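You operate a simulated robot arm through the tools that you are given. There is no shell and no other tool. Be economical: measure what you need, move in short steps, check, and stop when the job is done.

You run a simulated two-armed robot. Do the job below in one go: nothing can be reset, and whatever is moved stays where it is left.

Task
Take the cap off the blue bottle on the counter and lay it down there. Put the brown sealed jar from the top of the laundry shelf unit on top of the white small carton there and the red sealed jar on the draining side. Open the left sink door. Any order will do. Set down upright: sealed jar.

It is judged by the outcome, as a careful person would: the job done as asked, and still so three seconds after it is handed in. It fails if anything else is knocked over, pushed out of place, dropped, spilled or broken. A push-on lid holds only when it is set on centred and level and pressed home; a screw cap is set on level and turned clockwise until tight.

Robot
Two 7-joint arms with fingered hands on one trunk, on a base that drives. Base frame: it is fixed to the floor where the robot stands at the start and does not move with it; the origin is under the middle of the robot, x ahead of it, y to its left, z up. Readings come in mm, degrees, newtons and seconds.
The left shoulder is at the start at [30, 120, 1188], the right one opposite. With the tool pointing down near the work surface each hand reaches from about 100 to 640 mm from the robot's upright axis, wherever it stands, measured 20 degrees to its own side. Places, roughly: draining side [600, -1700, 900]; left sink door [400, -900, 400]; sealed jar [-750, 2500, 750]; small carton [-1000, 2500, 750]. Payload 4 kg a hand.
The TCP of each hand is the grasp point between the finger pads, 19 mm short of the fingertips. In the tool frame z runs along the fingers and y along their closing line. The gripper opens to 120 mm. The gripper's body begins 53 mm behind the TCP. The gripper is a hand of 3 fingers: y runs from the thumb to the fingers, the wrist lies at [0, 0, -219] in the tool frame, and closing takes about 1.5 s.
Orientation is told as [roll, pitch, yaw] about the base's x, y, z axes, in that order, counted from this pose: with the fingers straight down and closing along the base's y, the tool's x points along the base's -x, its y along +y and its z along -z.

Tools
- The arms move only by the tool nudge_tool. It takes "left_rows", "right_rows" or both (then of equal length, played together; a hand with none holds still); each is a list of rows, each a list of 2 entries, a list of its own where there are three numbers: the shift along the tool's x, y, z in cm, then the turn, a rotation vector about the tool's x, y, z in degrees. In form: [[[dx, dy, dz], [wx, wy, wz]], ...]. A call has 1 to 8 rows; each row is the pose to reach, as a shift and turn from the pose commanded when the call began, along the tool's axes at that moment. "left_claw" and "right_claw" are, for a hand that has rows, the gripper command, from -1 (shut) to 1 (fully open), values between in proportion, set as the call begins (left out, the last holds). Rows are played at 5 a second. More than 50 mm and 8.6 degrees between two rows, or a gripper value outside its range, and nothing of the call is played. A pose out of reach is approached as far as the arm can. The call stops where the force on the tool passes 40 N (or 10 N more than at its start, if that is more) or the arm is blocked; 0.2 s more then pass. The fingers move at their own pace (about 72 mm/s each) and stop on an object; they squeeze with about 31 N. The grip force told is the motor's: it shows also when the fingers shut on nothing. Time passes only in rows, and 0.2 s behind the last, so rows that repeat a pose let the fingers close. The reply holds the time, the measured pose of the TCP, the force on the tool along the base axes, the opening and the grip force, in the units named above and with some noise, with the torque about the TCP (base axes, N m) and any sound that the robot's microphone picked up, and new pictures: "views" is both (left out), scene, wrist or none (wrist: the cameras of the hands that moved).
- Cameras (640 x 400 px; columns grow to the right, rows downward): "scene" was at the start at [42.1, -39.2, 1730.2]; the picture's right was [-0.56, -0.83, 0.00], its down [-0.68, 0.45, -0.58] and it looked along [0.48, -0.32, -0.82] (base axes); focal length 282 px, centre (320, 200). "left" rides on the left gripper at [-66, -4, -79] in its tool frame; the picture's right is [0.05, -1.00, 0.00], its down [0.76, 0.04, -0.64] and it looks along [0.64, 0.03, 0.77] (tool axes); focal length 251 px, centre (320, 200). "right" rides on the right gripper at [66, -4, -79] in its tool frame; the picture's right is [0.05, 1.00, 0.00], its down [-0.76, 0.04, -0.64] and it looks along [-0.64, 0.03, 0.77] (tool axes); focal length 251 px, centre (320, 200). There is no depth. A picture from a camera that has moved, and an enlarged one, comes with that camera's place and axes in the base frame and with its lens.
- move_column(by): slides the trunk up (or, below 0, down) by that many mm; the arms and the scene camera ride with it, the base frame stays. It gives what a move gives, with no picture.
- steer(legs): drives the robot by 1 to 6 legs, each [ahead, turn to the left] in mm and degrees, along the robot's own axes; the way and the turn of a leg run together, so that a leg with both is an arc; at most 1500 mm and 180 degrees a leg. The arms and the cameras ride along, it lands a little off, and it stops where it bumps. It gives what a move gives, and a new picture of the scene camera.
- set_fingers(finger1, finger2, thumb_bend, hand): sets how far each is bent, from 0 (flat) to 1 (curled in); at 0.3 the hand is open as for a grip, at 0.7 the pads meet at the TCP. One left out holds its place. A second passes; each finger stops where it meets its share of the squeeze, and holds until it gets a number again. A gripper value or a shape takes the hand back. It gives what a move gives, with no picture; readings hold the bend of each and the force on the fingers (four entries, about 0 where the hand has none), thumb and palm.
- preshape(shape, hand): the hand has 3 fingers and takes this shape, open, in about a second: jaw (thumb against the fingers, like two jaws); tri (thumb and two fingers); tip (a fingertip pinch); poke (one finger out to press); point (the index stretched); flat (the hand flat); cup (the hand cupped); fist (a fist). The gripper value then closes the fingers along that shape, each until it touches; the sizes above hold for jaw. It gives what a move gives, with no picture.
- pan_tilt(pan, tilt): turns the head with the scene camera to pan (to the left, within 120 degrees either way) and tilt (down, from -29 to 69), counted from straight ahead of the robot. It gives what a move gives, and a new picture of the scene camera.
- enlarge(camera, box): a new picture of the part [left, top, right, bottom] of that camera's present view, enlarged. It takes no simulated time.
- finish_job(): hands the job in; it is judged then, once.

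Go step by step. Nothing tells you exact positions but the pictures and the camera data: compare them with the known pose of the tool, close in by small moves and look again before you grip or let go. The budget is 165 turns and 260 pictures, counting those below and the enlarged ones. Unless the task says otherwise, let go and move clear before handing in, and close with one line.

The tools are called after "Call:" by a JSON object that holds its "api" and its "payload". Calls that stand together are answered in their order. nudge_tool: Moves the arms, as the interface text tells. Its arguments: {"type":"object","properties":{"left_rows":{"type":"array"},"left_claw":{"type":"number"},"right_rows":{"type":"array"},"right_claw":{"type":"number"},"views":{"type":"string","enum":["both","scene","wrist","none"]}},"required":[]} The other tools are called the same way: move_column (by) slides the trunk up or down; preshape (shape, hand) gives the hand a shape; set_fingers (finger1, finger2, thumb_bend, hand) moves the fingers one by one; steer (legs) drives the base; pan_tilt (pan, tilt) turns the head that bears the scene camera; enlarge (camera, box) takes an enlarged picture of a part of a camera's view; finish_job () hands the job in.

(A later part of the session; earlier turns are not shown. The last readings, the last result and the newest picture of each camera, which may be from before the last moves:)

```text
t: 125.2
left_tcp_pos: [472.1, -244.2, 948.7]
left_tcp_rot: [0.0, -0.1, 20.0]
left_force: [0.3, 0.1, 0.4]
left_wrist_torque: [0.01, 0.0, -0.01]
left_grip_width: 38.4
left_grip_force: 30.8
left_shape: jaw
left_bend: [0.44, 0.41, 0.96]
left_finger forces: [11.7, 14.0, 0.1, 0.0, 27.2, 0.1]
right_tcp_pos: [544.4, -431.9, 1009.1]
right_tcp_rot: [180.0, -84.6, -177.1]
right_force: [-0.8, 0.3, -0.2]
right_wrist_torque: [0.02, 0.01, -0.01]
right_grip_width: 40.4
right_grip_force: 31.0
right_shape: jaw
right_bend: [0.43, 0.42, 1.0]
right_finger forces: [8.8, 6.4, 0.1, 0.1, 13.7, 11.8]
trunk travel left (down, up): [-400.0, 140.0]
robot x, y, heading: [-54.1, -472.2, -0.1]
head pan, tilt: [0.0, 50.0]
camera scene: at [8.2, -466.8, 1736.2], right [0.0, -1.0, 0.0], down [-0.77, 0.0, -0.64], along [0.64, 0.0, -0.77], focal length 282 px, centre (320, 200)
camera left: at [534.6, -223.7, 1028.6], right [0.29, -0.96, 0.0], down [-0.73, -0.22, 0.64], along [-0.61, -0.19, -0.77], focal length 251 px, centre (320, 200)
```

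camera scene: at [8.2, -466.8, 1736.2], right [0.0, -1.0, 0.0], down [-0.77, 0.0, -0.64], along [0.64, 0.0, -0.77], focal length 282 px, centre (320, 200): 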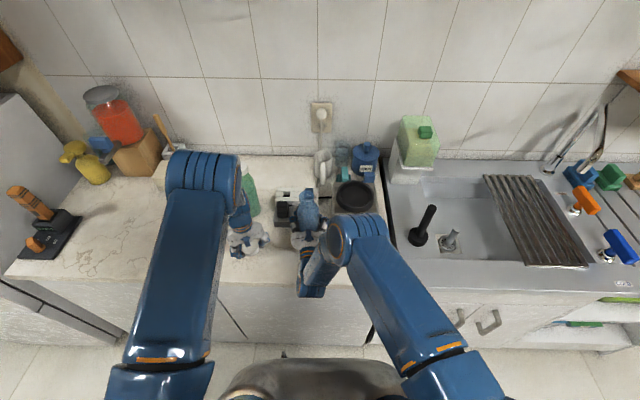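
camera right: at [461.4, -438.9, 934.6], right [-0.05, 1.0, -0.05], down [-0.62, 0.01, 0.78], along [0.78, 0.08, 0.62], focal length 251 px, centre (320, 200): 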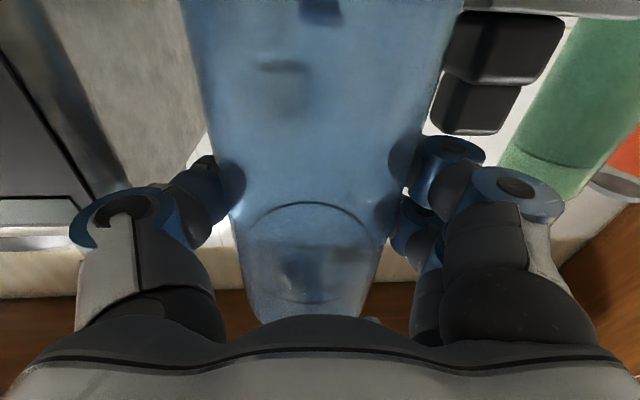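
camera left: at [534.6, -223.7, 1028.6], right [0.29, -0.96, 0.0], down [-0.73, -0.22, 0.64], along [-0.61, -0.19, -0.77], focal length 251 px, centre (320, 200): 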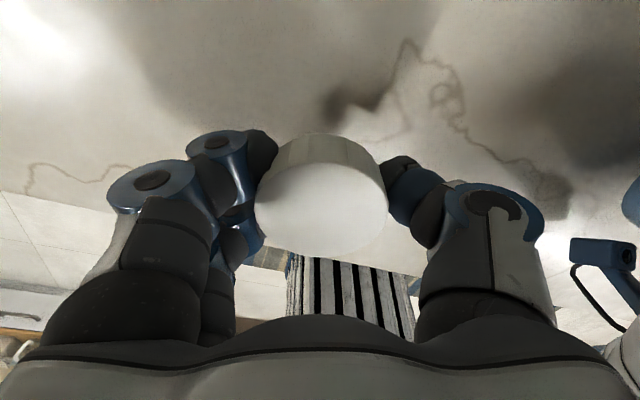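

Call:
{"api": "nudge_tool", "payload": {"left_rows": [[[0, 0, 0.8], [0, 0, 0]], [[0, 0, 1.4], [0, 0, 0]], [[0, 0, 2], [0, 0, 0]], [[0, 0, 2.4], [0, 0, 0]]], "views": "none"}}

Call:
{"api": "nudge_tool", "payload": {"left_rows": [[[0, 0, 0.15], [0, 0, 0]], [[0, 0, 0.3], [0, 0, 0]]], "views": "none"}}

```text
t: 126.2
left_tcp_pos: [472.7, -246.6, 924.2]
left_tcp_rot: [-0.2, -0.1, 19.9]
left_force: [-0.1, 0.0, -0.1]
left_wrist_torque: [0.01, 0.0, 0.01]
left_grip_width: 38.3
left_grip_force: 31.4
left_shape: jaw
left_bend: [0.44, 0.41, 0.96]
left_finger forces: [11.7, 14.1, 0.0, 0.0, 27.2, 0.0]
right_tcp_pos: [545.0, -430.0, 1008.3]
right_tcp_rot: [179.9, -84.8, -176.8]
right_force: [-0.1, 0.3, -0.4]
right_wrist_torque: [0.01, -0.02, 0.02]
right_grip_width: 40.4
right_grip_force: 30.8
right_shape: jaw
right_bend: [0.43, 0.42, 1.0]
right_finger forces: [8.8, 6.3, 0.0, 0.0, 13.8, 11.8]
trunk travel left (down, up): [-400.0, 140.0]
robot x, y, heading: [-50.4, -469.8, -0.1]
head pan, tilt: [0.0, 50.0]
```

```text
t: 126.8
left_tcp_pos: [471.9, -244.9, 922.4]
left_tcp_rot: [-0.1, 0.0, 20.1]
left_force: [0.3, -0.9, 0.1]
left_wrist_torque: [0.01, 0.02, -0.02]
left_grip_width: 38.4
left_grip_force: 30.9
left_shape: jaw
left_bend: [0.44, 0.41, 0.96]
left_finger forces: [11.8, 14.0, 0.0, 0.0, 27.2, 0.0]
right_tcp_pos: [544.4, -430.9, 1009.0]
right_tcp_rot: [179.8, -84.7, -176.8]
right_force: [0.1, -0.3, -1.3]
right_wrist_torque: [-0.01, -0.05, 0.02]
right_grip_width: 40.7
right_grip_force: 31.0
right_shape: jaw
right_bend: [0.43, 0.42, 1.0]
right_finger forces: [8.8, 6.4, 0.0, 0.1, 13.8, 11.8]
trunk travel left (down, up): [-400.0, 140.0]
robot x, y, heading: [-53.3, -470.1, 0.0]
head pan, tilt: [0.0, 50.0]
```

Call:
{"api": "nudge_tool", "payload": {"left_rows": [[[0, 0, 0.1], [0, 0, 0]], [[0, 0, 0.2], [0, 0, 0]]], "views": "none"}}

Call:
{"api": "nudge_tool", "payload": {"left_rows": [[[0, 0, 0.1], [0, 0, 0]], [[0, 0, 0.2], [0, 0, 0]]], "views": "wrist"}}

```text
t: 127.4
left_tcp_pos: [471.8, -247.5, 922.1]
left_tcp_rot: [0.0, -0.2, 20.0]
left_force: [-1.7, 0.6, 11.2]
left_wrist_torque: [-0.26, -0.04, -0.03]
left_grip_width: 38.7
left_grip_force: 30.6
left_shape: jaw
left_bend: [0.44, 0.41, 0.97]
left_finger forces: [13.3, 17.1, 0.0, 0.0, 40.6, 0.0]
right_tcp_pos: [544.2, -431.9, 1009.7]
right_tcp_rot: [179.7, -84.6, -176.7]
right_force: [-0.5, 0.2, 0.4]
right_wrist_torque: [-0.03, -0.02, 0.02]
right_grip_width: 40.4
right_grip_force: 31.2
right_shape: jaw
right_bend: [0.43, 0.42, 1.0]
right_finger forces: [8.9, 6.4, 0.0, 0.0, 13.8, 11.8]
trunk travel left (down, up): [-400.0, 140.0]
robot x, y, heading: [-49.4, -468.6, 0.0]
head pan, tilt: [0.0, 50.0]
```

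```text
t: 128.0
left_tcp_pos: [472.8, -246.7, 920.7]
left_tcp_rot: [-0.1, -0.3, 19.9]
left_force: [-2.3, -0.6, 27.0]
left_wrist_torque: [-0.54, 0.01, -0.1]
left_grip_width: 39.5
left_grip_force: 31.0
left_shape: jaw
left_bend: [0.44, 0.41, 0.98]
left_finger forces: [13.5, 22.3, 0.0, 0.0, 50.1, 0.1]
right_tcp_pos: [541.6, -432.4, 1010.6]
right_tcp_rot: [179.3, -84.6, -176.3]
right_force: [0.3, 0.6, -0.7]
right_wrist_torque: [0.02, -0.04, -0.01]
right_grip_width: 40.5
right_grip_force: 31.2
right_shape: jaw
right_bend: [0.43, 0.42, 1.0]
right_finger forces: [8.8, 6.4, 0.1, 0.0, 13.7, 11.7]
trunk travel left (down, up): [-400.0, 140.0]
robot x, y, heading: [-49.1, -466.9, 0.0]
head pan, tilt: [0.0, 50.0]
camera left: at [534.6, -225.7, 1000.5], right [0.29, -0.96, 0.0], down [-0.74, -0.22, 0.64], along [-0.61, -0.19, -0.77], focal length 251 px, centre (320, 200)
```

left: 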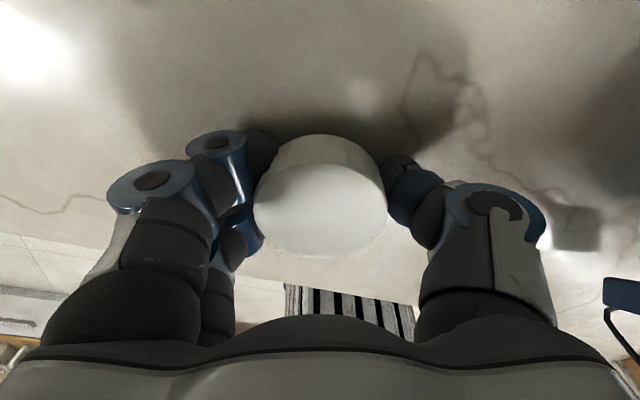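

Contact with the counter. Back off 3 mm of pressure, open and rise.

Call:
{"api": "nudge_tool", "payload": {"left_rows": [[[0, 0, -0.25], [0, 0, 0]], [[0, 0, -0.25], [0, 0, 0]]], "views": "none"}}

Call:
{"api": "nudge_tool", "payload": {"left_rows": [[[0, 0, 0], [0, 0, 0]], [[0, 0, 0], [0, 0, 0]], [[0, 0, 0], [0, 0, 0]], [[0, 0, -3], [0, 0, 0]], [[0, 0, -7], [0, 0, 0]], [[0, 0, -12], [0, 0, 0]], [[0, 0, -17], [0, 0, 0]], [[0, 0, -22], [0, 0, 0]]], "left_claw": 0.5}}

Call:
{"api": "enlarge", "payload": {"camera": "right", "box": [0, 0, 640, 400]}}

```text
t: 128.6
left_tcp_pos: [472.5, -245.6, 921.2]
left_tcp_rot: [-0.1, -0.1, 19.9]
left_force: [2.4, -3.1, 13.2]
left_wrist_torque: [-0.46, -0.18, 0.07]
left_grip_width: 39.3
left_grip_force: 31.0
left_shape: jaw
left_bend: [0.44, 0.41, 0.98]
left_finger forces: [12.8, 16.1, 0.1, 0.0, 42.2, 0.0]
right_tcp_pos: [543.2, -431.1, 1009.0]
right_tcp_rot: [179.5, -84.5, -176.4]
right_force: [0.3, 0.4, -1.2]
right_wrist_torque: [0.0, 0.0, 0.03]
right_grip_width: 40.5
right_grip_force: 30.8
right_shape: jaw
right_bend: [0.43, 0.42, 1.0]
right_finger forces: [8.7, 6.5, 0.1, 0.1, 13.7, 11.8]
trunk travel left (down, up): [-400.0, 140.0]
robot x, y, heading: [-49.4, -470.0, 0.2]
head pan, tilt: [0.0, 50.0]
```

```text
t: 130.4
left_tcp_pos: [471.2, -247.2, 1141.3]
left_tcp_rot: [0.0, 0.0, 19.8]
left_force: [0.7, 0.7, -0.1]
left_wrist_torque: [0.02, -0.01, -0.01]
left_grip_width: 89.4
left_grip_force: 0.1
left_shape: jaw
left_bend: [0.26, 0.26, 0.12]
left_finger forces: [0.1, 0.0, 0.1, 0.1, 0.1, 0.1]
right_tcp_pos: [542.7, -430.9, 1009.4]
right_tcp_rot: [179.8, -84.6, -176.9]
right_force: [0.1, -0.5, -0.6]
right_wrist_torque: [0.0, -0.05, 0.03]
right_grip_width: 40.2
right_grip_force: 30.5
right_shape: jaw
right_bend: [0.43, 0.42, 1.0]
right_finger forces: [8.8, 6.3, 0.0, 0.1, 13.8, 11.8]
trunk travel left (down, up): [-400.0, 140.0]
robot x, y, heading: [-54.6, -467.9, 0.3]
head pan, tilt: [0.0, 50.0]
camera scene: at [6.4, -467.5, 1736.3], right [0.0, -1.0, 0.0], down [-0.77, 0.0, -0.64], along [0.64, 0.0, -0.77], focal length 282 px, centre (320, 200)
camera left: at [534.1, -226.3, 1219.6], right [0.29, -0.96, 0.0], down [-0.73, -0.22, 0.64], along [-0.62, -0.19, -0.77], focal length 251 px, centre (320, 200)
```

scene: 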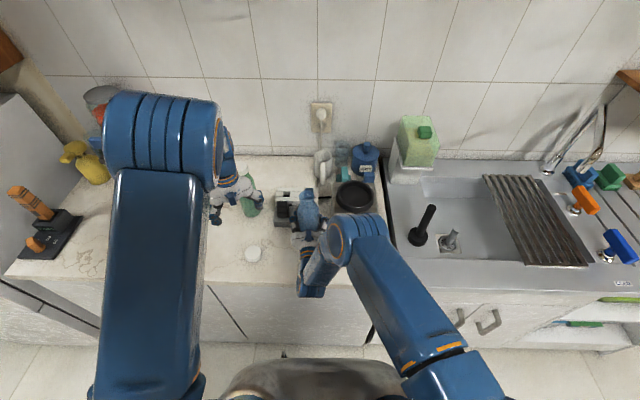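
left: 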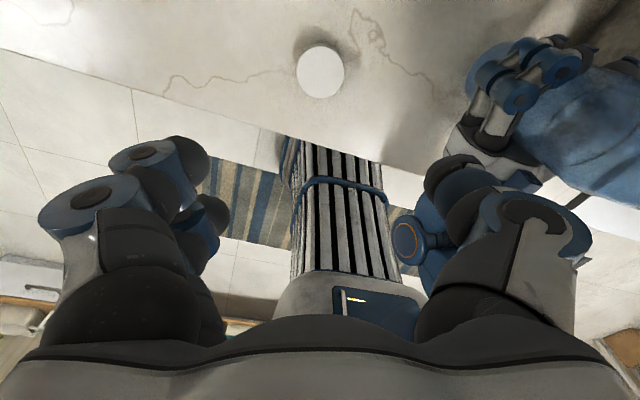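

```text
1.00 times, centred on (320, 200) of right (not enlarged: the box is as wide or as high as the picture)
camera zoom: at [470.1, -438.6, 934.6], right [-0.05, 1.0, -0.05], down [-0.71, 0.0, 0.7], along [0.7, 0.07, 0.71], focal length 251 px, centre (320, 200)
```

zoom: 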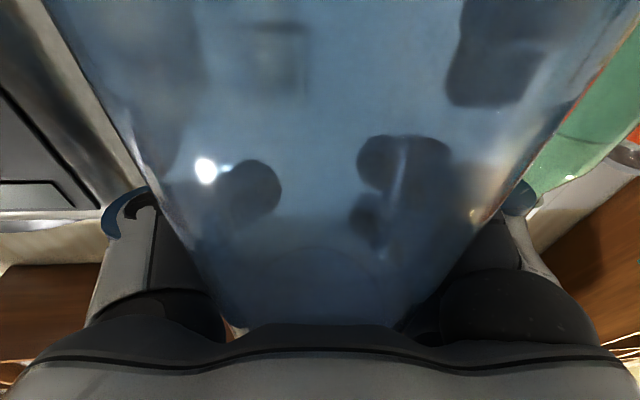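

The cap lies flat on the counter. Now set the open bottle down upright; check its lean first.

Call:
{"api": "enlarge", "payload": {"camera": "scene", "box": [260, 160, 360, 240]}}

Call:
{"api": "enlarge", "payload": {"camera": "left", "box": [420, 0, 640, 240]}}

```text
5.00 times, centred on (310, 200) of scene
camera zoom: at [6.4, -467.5, 1736.3], right [0.0, -1.0, 0.0], down [-0.77, 0.0, -0.64], along [0.64, 0.0, -0.77], focal length 1410 px, centre (370, 200)
```

zoom: 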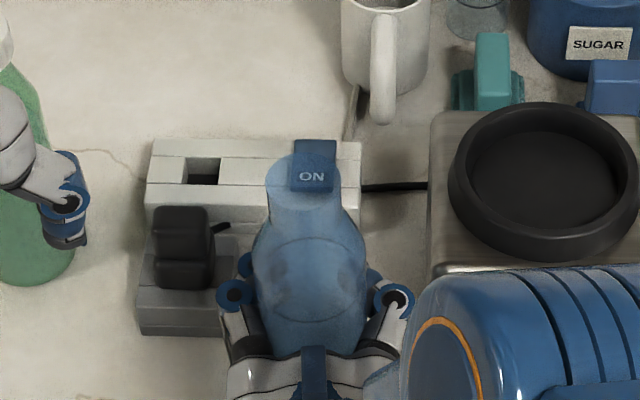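

```text
1.67 times, centred on (530, 120) of left
camera zoom: at [534.1, -226.3, 1219.6], right [0.29, -0.96, 0.0], down [-0.73, -0.22, 0.64], along [-0.62, -0.19, -0.77], focal length 419 px, centre (-30, 333)
```

zoom: 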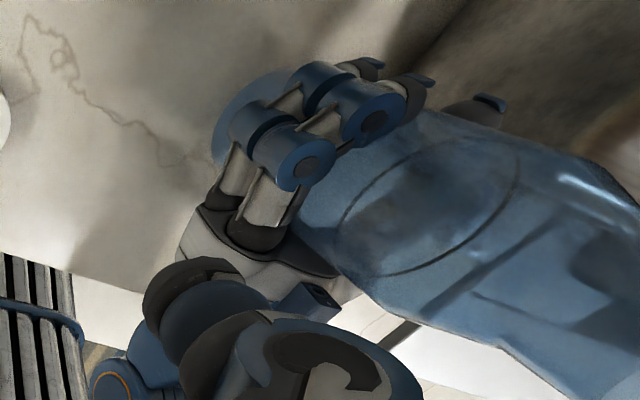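

The bottle leans back ~5° with the palm. I pitch the right hand +5° and lower it in small steps until it touches.

Call:
{"api": "nudge_tool", "payload": {"right_rows": [[[0, 0, 0], [0, 2.5, 0]], [[0, 0, 0], [0, 5, 0]], [[0.5, 0, 0], [0, 5, 0]], [[1, 0, 0], [0, 5, 0]]], "views": "none"}}

Call:
{"api": "enlarge", "payload": {"camera": "scene", "box": [260, 160, 360, 240]}}

Call:
{"api": "enlarge", "payload": {"camera": "right", "box": [0, 0, 640, 400]}}

```text
t: 131.4
left_tcp_pos: [473.1, -246.7, 1140.0]
left_tcp_rot: [-0.1, -0.1, 19.8]
left_force: [-0.1, 0.0, 0.5]
left_wrist_torque: [0.03, -0.01, 0.0]
left_grip_width: 89.3
left_grip_force: 0.0
left_shape: jaw
left_bend: [0.26, 0.26, 0.12]
left_finger forces: [0.0, 0.0, 0.1, 0.0, 0.1, 0.1]
right_tcp_pos: [544.6, -432.4, 999.2]
right_tcp_rot: [-178.4, -89.7, -178.6]
right_force: [0.1, 0.6, -1.3]
right_wrist_torque: [0.06, -0.04, 0.01]
right_grip_width: 40.3
right_grip_force: 30.7
right_shape: jaw
right_bend: [0.43, 0.42, 1.0]
right_finger forces: [8.8, 6.3, 0.1, 0.0, 13.8, 11.7]
trunk travel left (down, up): [-400.0, 140.0]
robot x, y, heading: [-49.1, -469.3, -0.3]
head pan, tilt: [0.0, 50.0]
```

```text
5.00 times, centred on (310, 200) of scene
camera zoom: at [7.4, -467.4, 1736.2], right [0.0, -1.0, 0.0], down [-0.77, 0.0, -0.64], along [0.64, 0.0, -0.77], focal length 1410 px, centre (370, 200)
```

zoom: 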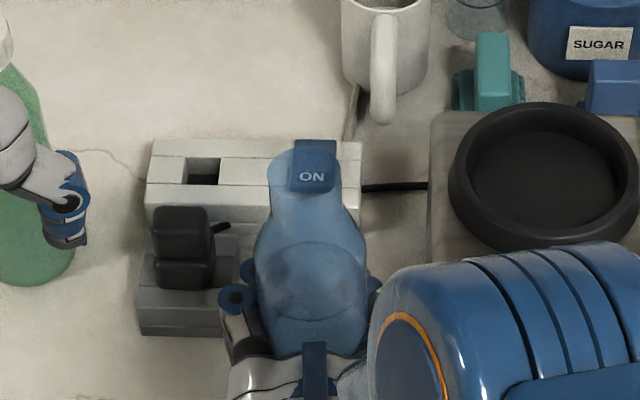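

```text
1.00 times, centred on (320, 200) of right (not enlarged: the box is as wide or as high as the picture)
camera zoom: at [465.6, -439.3, 931.1], right [-0.05, 1.0, -0.05], down [-0.65, 0.01, 0.76], along [0.76, 0.07, 0.65], focal length 251 px, centre (320, 200)
```

zoom: 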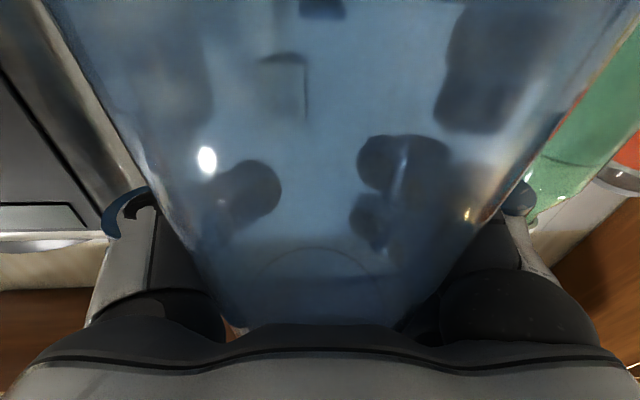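

Call:
{"api": "nudge_tool", "payload": {"right_rows": [[[0.3, 0, 0], [0, 0, 0]], [[0.6, 0, 0], [0, 0, 0]]], "views": "none"}}

Call:
{"api": "nudge_tool", "payload": {"right_rows": [[[0.15, 0, 0], [0, 0, 0]], [[0.3, 0, 0], [0, 0, 0]]], "views": "none"}}

```text
t: 132.0
left_tcp_pos: [472.1, -246.0, 1138.9]
left_tcp_rot: [-0.1, -0.1, 20.0]
left_force: [-0.3, -0.4, -0.3]
left_wrist_torque: [0.01, -0.05, 0.01]
left_grip_width: 89.5
left_grip_force: 0.0
left_shape: jaw
left_bend: [0.26, 0.26, 0.12]
left_finger forces: [0.0, 0.0, 0.1, 0.0, 0.1, 0.1]
right_tcp_pos: [545.0, -430.3, 993.7]
right_tcp_rot: [-178.0, -89.7, -179.0]
right_force: [-0.1, -0.6, -1.2]
right_wrist_torque: [0.01, -0.03, 0.03]
right_grip_width: 40.4
right_grip_force: 31.1
right_shape: jaw
right_bend: [0.43, 0.42, 1.0]
right_finger forces: [8.8, 6.3, 0.0, 0.0, 13.6, 11.8]
trunk travel left (down, up): [-400.0, 140.0]
robot x, y, heading: [-54.6, -468.0, -0.1]
head pan, tilt: [0.0, 50.0]
```

```text
t: 132.6
left_tcp_pos: [472.5, -247.2, 1139.2]
left_tcp_rot: [0.0, -0.1, 19.9]
left_force: [-0.8, -0.3, -0.3]
left_wrist_torque: [-0.01, 0.02, -0.01]
left_grip_width: 89.5
left_grip_force: 0.0
left_shape: jaw
left_bend: [0.26, 0.26, 0.12]
left_finger forces: [0.1, 0.0, 0.1, 0.0, 0.1, 0.0]
right_tcp_pos: [545.0, -431.4, 989.5]
right_tcp_rot: [177.2, -89.8, -174.2]
right_force: [-0.5, 0.2, -1.1]
right_wrist_torque: [-0.01, 0.0, 0.03]
right_grip_width: 40.4
right_grip_force: 31.3
right_shape: jaw
right_bend: [0.43, 0.42, 1.0]
right_finger forces: [8.8, 6.3, 0.0, 0.0, 13.7, 11.9]
trunk travel left (down, up): [-400.0, 140.0]
robot x, y, heading: [-54.2, -467.2, 0.1]
head pan, tilt: [0.0, 50.0]
```

Call:
{"api": "nudge_tool", "payload": {"right_rows": [[[0.2, 0, 0], [0, 0, 0]], [[0.4, 0, 0], [0, 0, 0]]], "views": "none"}}

Call:
{"api": "nudge_tool", "payload": {"right_rows": [[[0.15, 0, 0], [0, 0, 0]], [[0.3, 0, 0], [0, 0, 0]]], "views": "none"}}

Call:
{"api": "nudge_tool", "payload": {"right_rows": [[[0.15, 0, 0], [0, 0, 0]], [[0.3, 0, 0], [0, 0, 0]]], "views": "none"}}

```text
t: 133.2
left_tcp_pos: [469.3, -247.8, 1141.4]
left_tcp_rot: [0.0, -0.2, 19.9]
left_force: [0.9, 0.0, -0.1]
left_wrist_torque: [0.01, 0.01, 0.0]
left_grip_width: 89.5
left_grip_force: 0.1
left_shape: jaw
left_bend: [0.26, 0.26, 0.12]
left_finger forces: [0.0, 0.0, 0.0, 0.0, 0.1, 0.0]
right_tcp_pos: [544.8, -431.7, 990.7]
right_tcp_rot: [174.8, -89.1, -171.9]
right_force: [-2.4, -2.4, 28.3]
right_wrist_torque: [-0.56, 2.87, 0.27]
right_grip_width: 40.3
right_grip_force: 31.5
right_shape: jaw
right_bend: [0.43, 0.42, 1.0]
right_finger forces: [8.8, 6.3, 0.0, 0.1, 13.7, 11.8]
trunk travel left (down, up): [-400.0, 140.0]
robot x, y, heading: [-48.0, -471.1, -0.2]
head pan, tilt: [0.0, 50.0]
```

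```text
t: 133.6
left_tcp_pos: [469.9, -247.0, 1139.2]
left_tcp_rot: [-0.1, -0.1, 20.0]
left_force: [-0.6, 0.0, -0.1]
left_wrist_torque: [-0.01, 0.01, -0.03]
left_grip_width: 89.6
left_grip_force: 0.1
left_shape: jaw
left_bend: [0.26, 0.26, 0.12]
left_finger forces: [0.0, 0.0, 0.0, 0.0, 0.1, 0.0]
right_tcp_pos: [547.1, -430.8, 990.7]
right_tcp_rot: [177.6, -88.8, -174.4]
right_force: [-8.3, -1.9, 19.0]
right_wrist_torque: [-0.31, 2.55, 0.05]
right_grip_width: 40.2
right_grip_force: 30.7
right_shape: jaw
right_bend: [0.43, 0.42, 1.0]
right_finger forces: [8.9, 6.2, 0.0, 0.0, 13.7, 11.6]
trunk travel left (down, up): [-400.0, 140.0]
robot x, y, heading: [-50.3, -469.8, 0.1]
head pan, tilt: [0.0, 50.0]
stopped in row 2 (right hand): the force on the tool passed its limit at 42 N (the readings are from after the stop); the commanded pose is now the measured one
```

```text
t: 134.4
left_tcp_pos: [471.5, -247.4, 1139.7]
left_tcp_rot: [0.1, -0.1, 19.9]
left_force: [0.4, 0.2, 0.7]
left_wrist_torque: [0.0, 0.02, 0.01]
left_grip_width: 89.5
left_grip_force: 0.0
left_shape: jaw
left_bend: [0.26, 0.26, 0.12]
left_finger forces: [0.0, 0.0, 0.0, 0.1, 0.0, 0.1]
right_tcp_pos: [549.6, -430.0, 993.1]
right_tcp_rot: [171.9, -88.1, -168.9]
right_force: [-6.4, -1.0, 18.7]
right_wrist_torque: [-0.18, 2.31, -0.03]
right_grip_width: 40.2
right_grip_force: 30.8
right_shape: jaw
right_bend: [0.43, 0.42, 1.0]
right_finger forces: [8.8, 6.2, 0.0, 0.0, 13.6, 11.5]
trunk travel left (down, up): [-400.0, 140.0]
robot x, y, heading: [-48.9, -466.3, -0.2]
head pan, tilt: [0.0, 50.0]
stopped in row 2 (right hand): the force on the tool passed its limit at 42 N (the readings are from after the stop); the commanded pose is now the measured one
```

The right hand's underside, not the bottle, is touching the counter (torque shows contact 100 mm behind the TCP). I'll raise it 5 mm and use the left hand on the neck to lower the bottle instead.

Call:
{"api": "nudge_tool", "payload": {"right_rows": [[[-0.3, 0, 0], [0, 0, 0]], [[-0.6, 0, 0], [0, 0, 0]]], "views": "none"}}

Call:
{"api": "nudge_tool", "payload": {"left_rows": [[[0, -3.5, -3], [0, 0, 0]], [[0.3, -7, -6], [0, 0, 0]], [[0.6, -10.5, -6], [0, 0, 0]], [[0.9, -14, -6], [0, 0, 0]], [[-2, -16, -6], [0, 0, 0]]], "left_claw": 0.4}}

Call:
{"api": "enlarge", "payload": {"camera": "scene", "box": [260, 160, 360, 240]}}

```text
t: 135.0
left_tcp_pos: [472.0, -246.8, 1139.6]
left_tcp_rot: [-0.1, 0.0, 19.9]
left_force: [-0.3, 0.2, -0.5]
left_wrist_torque: [0.01, 0.02, -0.02]
left_grip_width: 89.5
left_grip_force: 0.0
left_shape: jaw
left_bend: [0.26, 0.26, 0.12]
left_finger forces: [0.0, 0.0, 0.0, 0.1, 0.1, 0.0]
right_tcp_pos: [547.0, -429.9, 995.7]
right_tcp_rot: [174.5, -88.7, -171.5]
right_force: [-0.2, -0.4, -1.4]
right_wrist_torque: [0.02, -0.04, 0.01]
right_grip_width: 40.0
right_grip_force: 31.5
right_shape: jaw
right_bend: [0.43, 0.42, 1.0]
right_finger forces: [8.9, 6.2, 0.0, 0.0, 13.6, 11.6]
trunk travel left (down, up): [-400.0, 140.0]
robot x, y, heading: [-53.4, -469.7, 0.2]
head pan, tilt: [0.0, 50.0]
```

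```text
t: 136.2
left_tcp_pos: [548.7, -389.9, 1198.5]
left_tcp_rot: [0.0, 0.1, 19.9]
left_force: [0.7, 0.8, 0.1]
left_wrist_torque: [0.0, 0.0, 0.03]
left_grip_width: 84.3
left_grip_force: 0.0
left_shape: jaw
left_bend: [0.27, 0.27, 0.13]
left_finger forces: [0.0, 0.0, 0.0, 0.1, 0.0, 0.1]
right_tcp_pos: [550.8, -429.4, 995.0]
right_tcp_rot: [174.4, -88.8, -171.4]
right_force: [-0.3, 0.2, -1.2]
right_wrist_torque: [-0.05, -0.04, -0.05]
right_grip_width: 40.4
right_grip_force: 31.1
right_shape: jaw
right_bend: [0.43, 0.42, 1.0]
right_finger forces: [8.8, 6.3, 0.0, 0.0, 13.6, 11.6]
trunk travel left (down, up): [-400.0, 140.0]
robot x, y, heading: [-51.1, -464.5, -0.0]
head pan, tilt: [0.0, 50.0]
camera scene: at [10.8, -466.4, 1736.1], right [0.0, -1.0, 0.0], down [-0.77, 0.0, -0.64], along [0.64, 0.0, -0.77], focal length 282 px, centre (320, 200)
camera left: at [612.3, -369.0, 1277.7], right [0.29, -0.96, 0.0], down [-0.73, -0.22, 0.64], along [-0.62, -0.19, -0.76], focal length 251 px, centre (320, 200)
```

scene: 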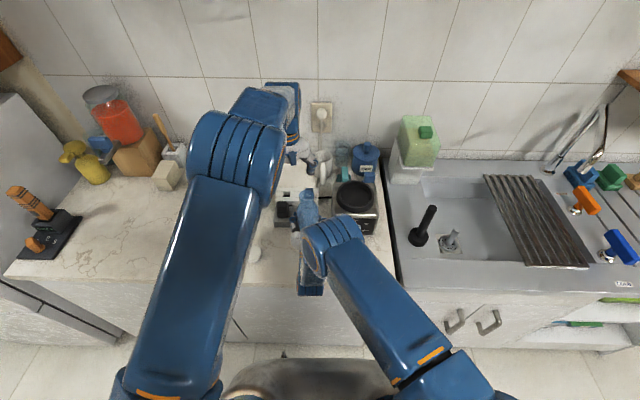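
left: 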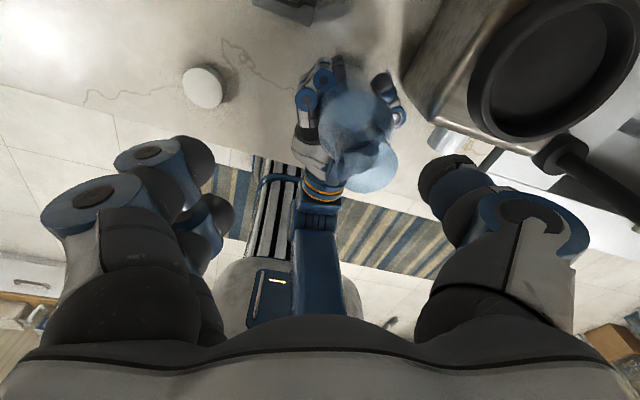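

```text
5.00 times, centred on (310, 200) of scene
camera zoom: at [10.8, -466.4, 1736.1], right [0.0, -1.0, 0.0], down [-0.77, 0.0, -0.64], along [0.64, 0.0, -0.77], focal length 1410 px, centre (370, 200)
```

zoom: 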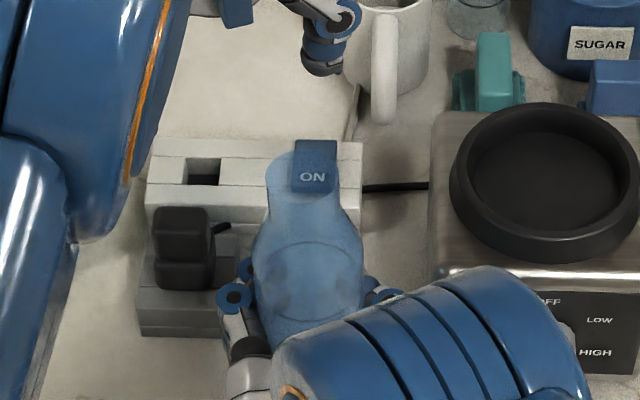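

The mouth is at ≈[529, -429, 1131]. Move the left hand over it and check.

Call:
{"api": "nudge_tool", "payload": {"left_rows": [[[1.6, -1.5, 0], [0, 0, 0]], [[3.2, -3, 0], [0, 0, 0]], [[3.2, -3, 3], [0, 0, 0]]], "views": "wrist"}}

```text
t: 137.0
left_tcp_pos: [528.2, -428.9, 1168.0]
left_tcp_rot: [0.0, -0.1, 20.0]
left_force: [0.2, 0.6, 0.3]
left_wrist_torque: [0.04, 0.05, 0.0]
left_grip_width: 84.4
left_grip_force: 0.1
left_shape: jaw
left_bend: [0.27, 0.27, 0.13]
left_finger forces: [0.0, 0.0, 0.1, 0.1, 0.0, 0.0]
right_tcp_pos: [550.6, -429.5, 995.6]
right_tcp_rot: [173.9, -88.6, -170.8]
right_force: [0.3, 0.7, -0.1]
right_wrist_torque: [0.0, -0.01, 0.01]
right_grip_width: 40.6
right_grip_force: 31.2
right_shape: jaw
right_bend: [0.43, 0.42, 1.0]
right_finger forces: [9.0, 6.1, 0.0, 0.1, 13.6, 11.7]
trunk travel left (down, up): [-400.0, 140.0]
robot x, y, heading: [-49.6, -466.9, -0.2]
head pan, tilt: [0.0, 50.0]
camera left: at [590.7, -408.4, 1246.8], right [0.29, -0.96, 0.0], down [-0.73, -0.22, 0.64], along [-0.61, -0.19, -0.77], focal length 251 px, centre (320, 200)
```

left: 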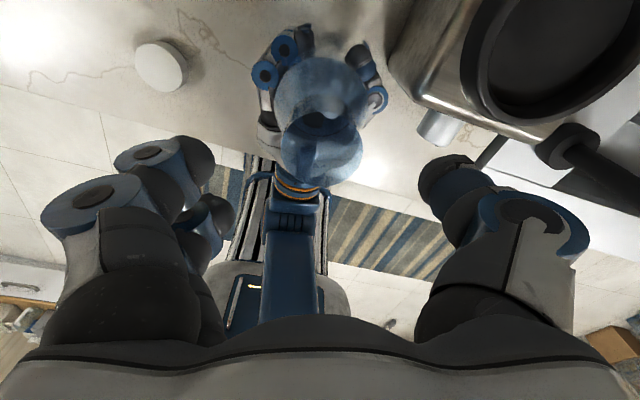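

Centred. Lower onto the neck and close.

Call:
{"api": "nudge_tool", "payload": {"left_rows": [[[0, 0, 2.5], [0, 0, 0]], [[0, 0, 4.7], [0, 0, 0]]], "views": "none"}}

Call:
{"api": "nudge_tool", "payload": {"left_rows": [[[0, 0, 0], [0, 0, 0]], [[0, 0, 0], [0, 0, 0]], [[0, 0, 0], [0, 0, 0]], [[0, 0, 0], [0, 0, 0]], [[0, 0, 0], [0, 0, 0]], [[0, 0, 0], [0, 0, 0]]], "left_claw": -1, "views": "wrist"}}

```text
t: 137.6
left_tcp_pos: [526.4, -429.4, 1120.9]
left_tcp_rot: [-0.1, -0.1, 19.9]
left_force: [-0.6, -0.4, 0.4]
left_wrist_torque: [-0.01, 0.0, -0.03]
left_grip_width: 84.4
left_grip_force: 0.1
left_shape: jaw
left_bend: [0.27, 0.27, 0.13]
left_finger forces: [0.1, 0.1, 0.0, 0.0, 0.0, 0.0]
right_tcp_pos: [548.5, -429.0, 996.9]
right_tcp_rot: [173.4, -88.6, -170.5]
right_force: [-0.1, -0.5, -1.3]
right_wrist_torque: [0.0, -0.06, -0.02]
right_grip_width: 40.5
right_grip_force: 30.4
right_shape: jaw
right_bend: [0.43, 0.42, 1.0]
right_finger forces: [8.9, 6.1, 0.0, 0.1, 13.7, 11.6]
trunk travel left (down, up): [-400.0, 140.0]
robot x, y, heading: [-51.7, -471.3, -0.0]
head pan, tilt: [0.0, 50.0]
```

```text
t: 139.0
left_tcp_pos: [524.5, -429.1, 1121.8]
left_tcp_rot: [0.0, 0.0, 19.9]
left_force: [-1.1, 0.5, -0.8]
left_wrist_torque: [0.12, 0.18, 0.0]
left_grip_width: 30.7
left_grip_force: 31.3
left_shape: jaw
left_bend: [0.45, 0.48, 0.94]
left_finger forces: [12.3, 15.6, 0.0, 0.1, 26.8, 0.0]
right_tcp_pos: [550.4, -430.6, 995.6]
right_tcp_rot: [173.5, -88.6, -170.5]
right_force: [0.2, -0.2, 0.3]
right_wrist_torque: [-0.09, -0.06, -0.04]
right_grip_width: 40.2
right_grip_force: 31.1
right_shape: jaw
right_bend: [0.43, 0.42, 1.0]
right_finger forces: [8.5, 6.7, 0.0, 0.0, 13.3, 11.3]
trunk travel left (down, up): [-400.0, 140.0]
robot x, y, heading: [-51.2, -469.1, -0.1]
head pan, tilt: [0.0, 50.0]
camera left: at [588.5, -408.8, 1201.2], right [0.29, -0.96, 0.0], down [-0.73, -0.22, 0.64], along [-0.62, -0.19, -0.77], focal length 251 px, centre (320, 200)
```

left: 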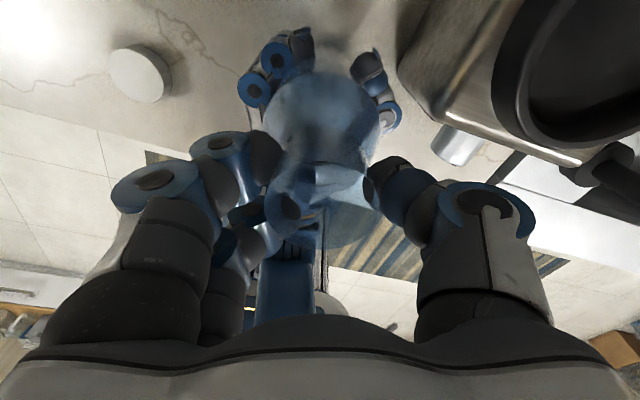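

The left hand holds the neck. Open the right hand moderately.

Call:
{"api": "nudge_tool", "payload": {"right_rows": [[[0, 0, 0], [0, 0, 0]], [[0, 0, 0], [0, 0, 0]], [[0, 0, 0], [0, 0, 0]], [[0, 0, 0], [0, 0, 0]]], "right_claw": 0.42, "views": "wrist"}}

```text
t: 140.0
left_tcp_pos: [526.0, -429.1, 1121.1]
left_tcp_rot: [-0.2, -0.1, 19.9]
left_force: [-0.4, -0.4, 0.0]
left_wrist_torque: [0.01, -0.02, 0.01]
left_grip_width: 30.0
left_grip_force: 31.1
left_shape: jaw
left_bend: [0.45, 0.48, 0.95]
left_finger forces: [13.1, 12.6, 0.0, 0.0, 27.4, 0.0]
right_tcp_pos: [548.3, -430.2, 995.7]
right_tcp_rot: [173.5, -88.6, -170.6]
right_force: [-0.4, -0.4, -0.7]
right_wrist_torque: [-0.01, -0.01, 0.0]
right_grip_width: 84.2
right_grip_force: 0.0
right_shape: jaw
right_bend: [0.27, 0.27, 0.13]
right_finger forces: [0.0, 0.1, 0.0, 0.1, 0.1, 0.0]
trunk travel left (down, up): [-400.0, 140.0]
robot x, y, heading: [-51.6, -472.1, -0.4]
head pan, tilt: [0.0, 50.0]
camera right: at [470.5, -437.2, 926.1], right [-0.05, 1.0, -0.05], down [-0.66, 0.0, 0.75], along [0.75, 0.07, 0.66], focal length 251 px, centre (320, 200)
```

right: 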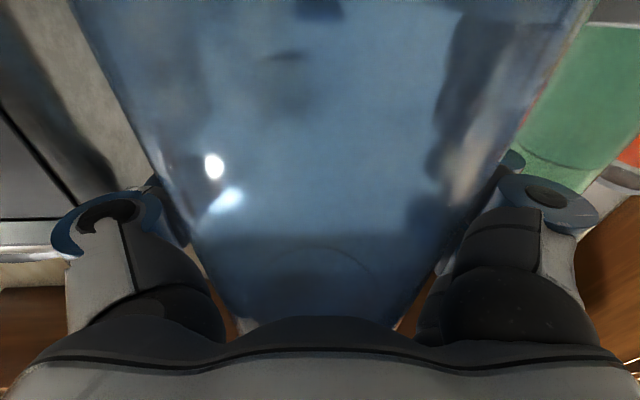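

The bottle hangs from the left hand. Retract the right hand 100 mm and inspect the tilt.

Call:
{"api": "nudge_tool", "payload": {"right_rows": [[[0, 0, -2], [0, 0, 0]], [[0, 0, -4], [0, 0, 0]], [[0, 0, -7], [0, 0, 0]], [[0, 0, -10], [0, 0, 0]]], "views": "wrist"}}

Call:
{"api": "enlarge", "payload": {"camera": "scene", "box": [240, 140, 400, 240]}}

```text
t: 141.0
left_tcp_pos: [524.4, -428.5, 1121.5]
left_tcp_rot: [-0.1, -0.1, 20.0]
left_force: [0.0, 0.0, 0.6]
left_wrist_torque: [0.02, 0.01, -0.01]
left_grip_width: 30.4
left_grip_force: 31.3
left_shape: jaw
left_bend: [0.45, 0.48, 0.95]
left_finger forces: [13.1, 12.7, 0.0, 0.0, 27.5, 0.0]
right_tcp_pos: [449.9, -435.8, 992.9]
right_tcp_rot: [174.3, -88.5, -171.3]
right_force: [-0.2, -0.3, 0.1]
right_wrist_torque: [0.03, 0.05, 0.02]
right_grip_width: 84.7
right_grip_force: 0.0
right_shape: jaw
right_bend: [0.27, 0.27, 0.13]
right_finger forces: [0.1, 0.0, 0.1, 0.0, 0.0, 0.1]
trunk travel left (down, up): [-400.0, 140.0]
robot x, y, heading: [-51.6, -465.9, -0.1]
head pan, tilt: [0.0, 50.0]
camera right: at [371.4, -442.9, 923.1], right [-0.05, 1.0, -0.05], down [-0.66, 0.0, 0.75], along [0.75, 0.07, 0.66], focal length 251 px, centre (320, 200)
```

right: 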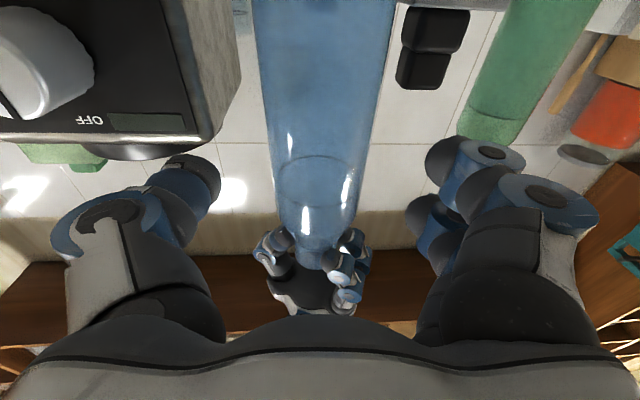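

```text
4.00 times, centred on (320, 190) of scene
camera zoom: at [6.8, -467.1, 1736.3], right [0.0, -1.0, 0.0], down [-0.77, 0.0, -0.64], along [0.64, 0.0, -0.77], focal length 1128 px, centre (320, 240)
```

zoom: 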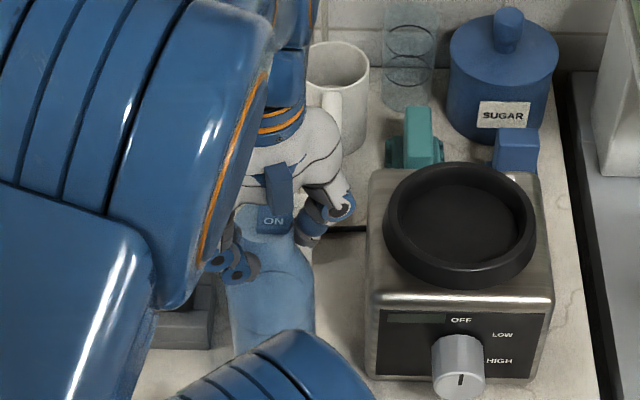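

Nearly vertical (≈2.5° in x). Correct that and lower in small steps until the base touches.

Call:
{"api": "nudge_tool", "payload": {"left_rows": [[[0, 0, 0], [0.85, -2.35, 0]], [[0, 0, 0.3], [0.85, -2.35, 0]], [[0, 0, 0.6], [0.85, -2.35, 0]]], "views": "none"}}

Call:
{"api": "nudge_tool", "payload": {"left_rows": [[[0, 0, 0.1], [0, 0, 0]], [[0, 0, 0.2], [0, 0, 0]]], "views": "none"}}

Call:
{"api": "nudge_tool", "payload": {"left_rows": [[[0, 0, 0.1], [0, 0, 0]], [[0, 0, 0.2], [0, 0, 0]]], "views": "none"}}

```text
t: 141.8
left_tcp_pos: [526.0, -429.8, 1116.0]
left_tcp_rot: [-0.9, -2.5, 20.0]
left_force: [0.5, 0.1, 0.3]
left_wrist_torque: [0.01, -0.03, -0.03]
left_grip_width: 30.2
left_grip_force: 31.4
left_shape: jaw
left_bend: [0.45, 0.48, 0.95]
left_finger forces: [13.2, 12.6, 0.0, 0.0, 27.4, 0.0]
right_tcp_pos: [451.3, -434.5, 992.9]
right_tcp_rot: [173.2, -88.6, -170.3]
right_force: [-0.5, 0.2, -0.2]
right_wrist_torque: [0.02, 0.0, 0.01]
right_grip_width: 85.2
right_grip_force: 0.1
right_shape: jaw
right_bend: [0.27, 0.27, 0.13]
right_finger forces: [0.0, 0.0, 0.0, 0.0, 0.0, 0.1]
trunk travel left (down, up): [-400.0, 140.0]
robot x, y, heading: [-51.6, -467.9, -0.2]
head pan, tilt: [0.0, 50.0]
```

```text
t: 142.4
left_tcp_pos: [526.6, -429.9, 1113.9]
left_tcp_rot: [-0.9, -2.4, 20.0]
left_force: [0.0, 0.0, 0.4]
left_wrist_torque: [-0.01, 0.02, 0.02]
left_grip_width: 30.3
left_grip_force: 31.0
left_shape: jaw
left_bend: [0.45, 0.48, 0.95]
left_finger forces: [13.1, 12.7, 0.1, 0.0, 27.3, 0.0]
right_tcp_pos: [449.4, -434.9, 992.4]
right_tcp_rot: [173.5, -88.7, -170.5]
right_force: [0.0, 0.5, -0.7]
right_wrist_torque: [0.01, 0.03, 0.0]
right_grip_width: 85.0
right_grip_force: 0.0
right_shape: jaw
right_bend: [0.27, 0.27, 0.13]
right_finger forces: [0.0, 0.0, 0.0, 0.0, 0.1, 0.1]
trunk travel left (down, up): [-400.0, 140.0]
robot x, y, heading: [-51.8, -469.8, -0.2]
head pan, tilt: [0.0, 50.0]
```

```text
t: 143.0
left_tcp_pos: [527.3, -429.1, 1113.0]
left_tcp_rot: [-0.9, -2.4, 20.0]
left_force: [0.4, 0.0, 0.1]
left_wrist_torque: [0.03, 0.01, 0.03]
left_grip_width: 30.7
left_grip_force: 30.7
left_shape: jaw
left_bend: [0.45, 0.48, 0.95]
left_finger forces: [13.2, 12.6, 0.1, 0.0, 27.3, 0.0]
right_tcp_pos: [450.2, -436.5, 991.2]
right_tcp_rot: [173.4, -88.6, -170.5]
right_force: [0.7, -0.2, 0.9]
right_wrist_torque: [0.0, 0.01, 0.0]
right_grip_width: 84.9
right_grip_force: 0.0
right_shape: jaw
right_bend: [0.27, 0.27, 0.13]
right_finger forces: [0.1, 0.0, 0.0, 0.1, 0.0, 0.1]
trunk travel left (down, up): [-400.0, 140.0]
robot x, y, heading: [-50.1, -468.2, -0.0]
head pan, tilt: [0.0, 50.0]
```

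Call:
{"api": "nudge_tool", "payload": {"left_rows": [[[0, 0, 0.15], [0, 0, 0]], [[0, 0, 0.3], [0, 0, 0]]], "views": "none"}}

Call:
{"api": "nudge_tool", "payload": {"left_rows": [[[0, 0, 0.1], [0, 0, 0]], [[0, 0, 0.2], [0, 0, 0]]], "views": "none"}}

Call:
{"api": "nudge_tool", "payload": {"left_rows": [[[0, 0, 0.1], [0, 0, 0]], [[0, 0, 0.2], [0, 0, 0]]], "views": "wrist"}}

Call:
{"api": "enlarge", "payload": {"camera": "right", "box": [160, 0, 480, 320]}}

```text
t: 143.6
left_tcp_pos: [524.6, -431.0, 1112.7]
left_tcp_rot: [-0.9, -2.6, 19.9]
left_force: [0.6, 0.5, 15.5]
left_wrist_torque: [0.18, 0.19, 0.0]
left_grip_width: 30.6
left_grip_force: 30.5
left_shape: jaw
left_bend: [0.45, 0.48, 0.95]
left_finger forces: [13.0, 22.7, 0.1, 0.0, 32.3, 0.1]
right_tcp_pos: [448.6, -435.7, 993.6]
right_tcp_rot: [173.7, -88.5, -170.6]
right_force: [-0.4, 0.0, 0.5]
right_wrist_torque: [-0.01, -0.03, 0.04]
right_grip_width: 84.8
right_grip_force: 0.0
right_shape: jaw
right_bend: [0.27, 0.27, 0.13]
right_finger forces: [0.0, 0.1, 0.0, 0.0, 0.0, 0.0]
trunk travel left (down, up): [-400.0, 140.0]
robot x, y, heading: [-51.1, -467.6, 0.1]
head pan, tilt: [0.0, 50.0]
```

```text
t: 144.2
left_tcp_pos: [525.3, -430.8, 1111.0]
left_tcp_rot: [-1.1, -2.8, 19.9]
left_force: [2.3, -1.1, 32.7]
left_wrist_torque: [0.21, 0.25, 0.02]
left_grip_width: 31.9
left_grip_force: 31.2
left_shape: jaw
left_bend: [0.45, 0.47, 0.95]
left_finger forces: [13.3, 29.6, 0.0, 0.1, 37.0, 0.0]
right_tcp_pos: [448.5, -436.4, 993.1]
right_tcp_rot: [173.6, -88.3, -170.6]
right_force: [0.1, -0.7, 1.0]
right_wrist_torque: [-0.04, 0.03, -0.01]
right_grip_width: 84.9
right_grip_force: 0.1
right_shape: jaw
right_bend: [0.27, 0.27, 0.13]
right_finger forces: [0.0, 0.0, 0.0, 0.0, 0.1, 0.0]
trunk travel left (down, up): [-400.0, 140.0]
robot x, y, heading: [-51.6, -466.3, -0.0]
head pan, tilt: [0.0, 50.0]
```

```text
t: 144.9
left_tcp_pos: [530.1, -431.0, 1110.7]
left_tcp_rot: [-1.3, -2.9, 19.9]
left_force: [-1.1, -0.5, 19.4]
left_wrist_torque: [0.33, 0.39, 0.03]
left_grip_width: 32.1
left_grip_force: 31.0
left_shape: jaw
left_bend: [0.45, 0.48, 0.95]
left_finger forces: [12.5, 27.2, 0.0, 0.1, 33.5, 0.1]
right_tcp_pos: [449.9, -434.8, 992.4]
right_tcp_rot: [173.7, -88.5, -170.7]
right_force: [0.4, -0.7, 0.8]
right_wrist_torque: [0.05, -0.04, -0.01]
right_grip_width: 84.6
right_grip_force: 0.0
right_shape: jaw
right_bend: [0.27, 0.27, 0.13]
right_finger forces: [0.1, 0.0, 0.1, 0.1, 0.1, 0.0]
trunk travel left (down, up): [-400.0, 140.0]
robot x, y, heading: [-52.3, -469.2, -0.3]
head pan, tilt: [0.0, 50.0]
stopped in row 2 (left hand): the force on the tool passed its limit at 43 N (the readings are from after the stop); the commanded pose is now the measured one
camera left: at [588.2, -410.3, 1194.1], right [0.29, -0.96, 0.02], down [-0.77, -0.22, 0.6], along [-0.57, -0.19, -0.8], focal length 251 px, centre (320, 200)
```

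left: 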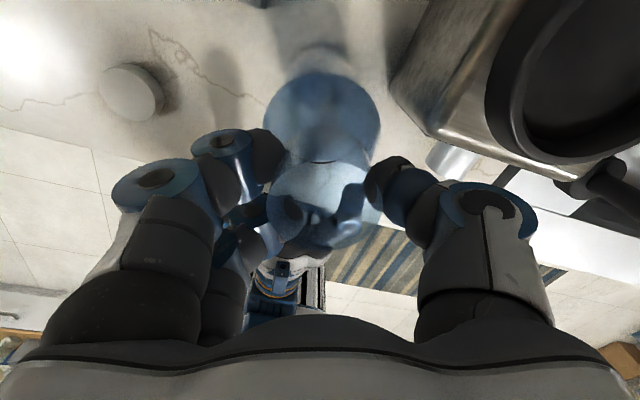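

```text
1.25 times, centred on (320, 160) of right
camera zoom: at [371.9, -443.1, 922.6], right [-0.05, 1.0, -0.05], down [-0.66, 0.0, 0.75], along [0.75, 0.07, 0.66], focal length 314 px, centre (320, 250)
```

zoom: 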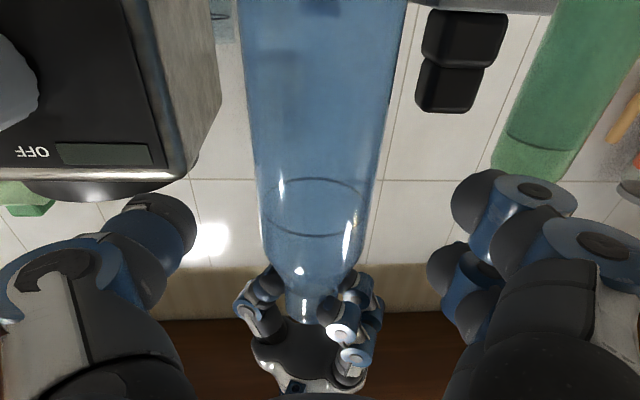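

The base is on the counter. Unload, then open the left fingers and watch the bottle.

Call:
{"api": "nudge_tool", "payload": {"left_rows": [[[0, 0, -0.15], [0, 0, 0]], [[0, 0, -0.25], [0, 0, 0]]], "views": "none"}}

Call:
{"api": "nudge_tool", "payload": {"left_rows": [[[0, 0, 0], [0, 0, 0]], [[0, 0, 0], [0, 0, 0]], [[0, 0, 0], [0, 0, 0]], [[0, 0, 0], [0, 0, 0]]], "left_claw": 0.4, "views": "wrist"}}

Call:
{"api": "enlarge", "payload": {"camera": "right", "box": [160, 0, 480, 320]}}

```text
t: 145.5
left_tcp_pos: [527.8, -431.9, 1112.5]
left_tcp_rot: [-1.2, -2.8, 20.0]
left_force: [-0.6, -1.6, 7.9]
left_wrist_torque: [0.12, 0.18, 0.0]
left_grip_width: 31.7
left_grip_force: 31.0
left_shape: jaw
left_bend: [0.45, 0.48, 0.95]
left_finger forces: [13.6, 17.0, 0.0, 0.0, 29.4, 0.0]
right_tcp_pos: [449.6, -436.2, 993.6]
right_tcp_rot: [173.5, -88.5, -170.3]
right_force: [0.0, -0.6, 0.6]
right_wrist_torque: [0.0, -0.01, 0.0]
right_grip_width: 84.7
right_grip_force: 0.0
right_shape: jaw
right_bend: [0.27, 0.27, 0.13]
right_finger forces: [0.0, 0.1, 0.0, 0.0, 0.0, 0.0]
trunk travel left (down, up): [-400.0, 140.0]
robot x, y, heading: [-53.1, -470.8, -0.0]
head pan, tilt: [0.0, 50.0]
```

```text
t: 146.5
left_tcp_pos: [527.4, -431.9, 1111.2]
left_tcp_rot: [-1.3, -2.7, 19.9]
left_force: [-0.2, 0.3, -0.4]
left_wrist_torque: [0.02, -0.01, -0.01]
left_grip_width: 83.5
left_grip_force: 0.0
left_shape: jaw
left_bend: [0.28, 0.28, 0.14]
left_finger forces: [0.0, 0.1, 0.1, 0.1, 0.0, 0.1]
right_tcp_pos: [450.7, -436.2, 992.6]
right_tcp_rot: [173.6, -88.5, -170.7]
right_force: [-0.6, -0.6, -1.0]
right_wrist_torque: [-0.01, 0.02, -0.01]
right_grip_width: 84.6
right_grip_force: 0.0
right_shape: jaw
right_bend: [0.27, 0.27, 0.13]
right_finger forces: [0.0, 0.0, 0.0, 0.0, 0.1, 0.0]
trunk travel left (down, up): [-400.0, 140.0]
robot x, y, heading: [-55.5, -469.1, -0.2]
head pan, tilt: [0.0, 50.0]
camera left: at [587.5, -409.7, 1194.0], right [0.29, -0.96, 0.02], down [-0.77, -0.22, 0.61], along [-0.58, -0.19, -0.8], focal length 251 px, centre (320, 200)
```

left: 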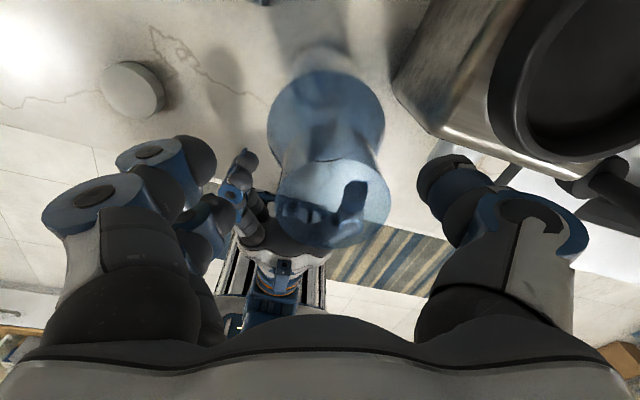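

```text
1.25 times, centred on (320, 160) of right
camera zoom: at [372.1, -443.2, 922.7], right [-0.05, 1.0, -0.05], down [-0.66, 0.0, 0.75], along [0.75, 0.07, 0.66], focal length 314 px, centre (320, 250)
```

zoom: 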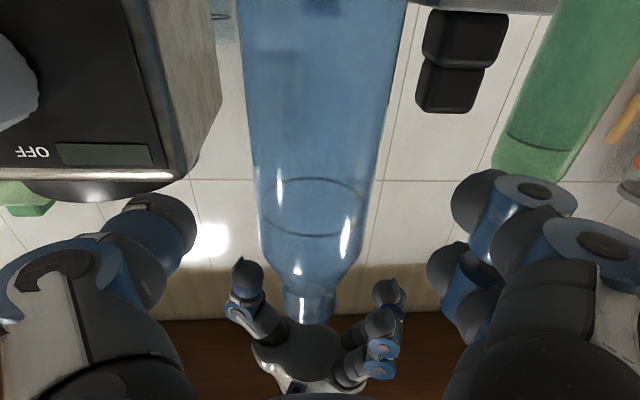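

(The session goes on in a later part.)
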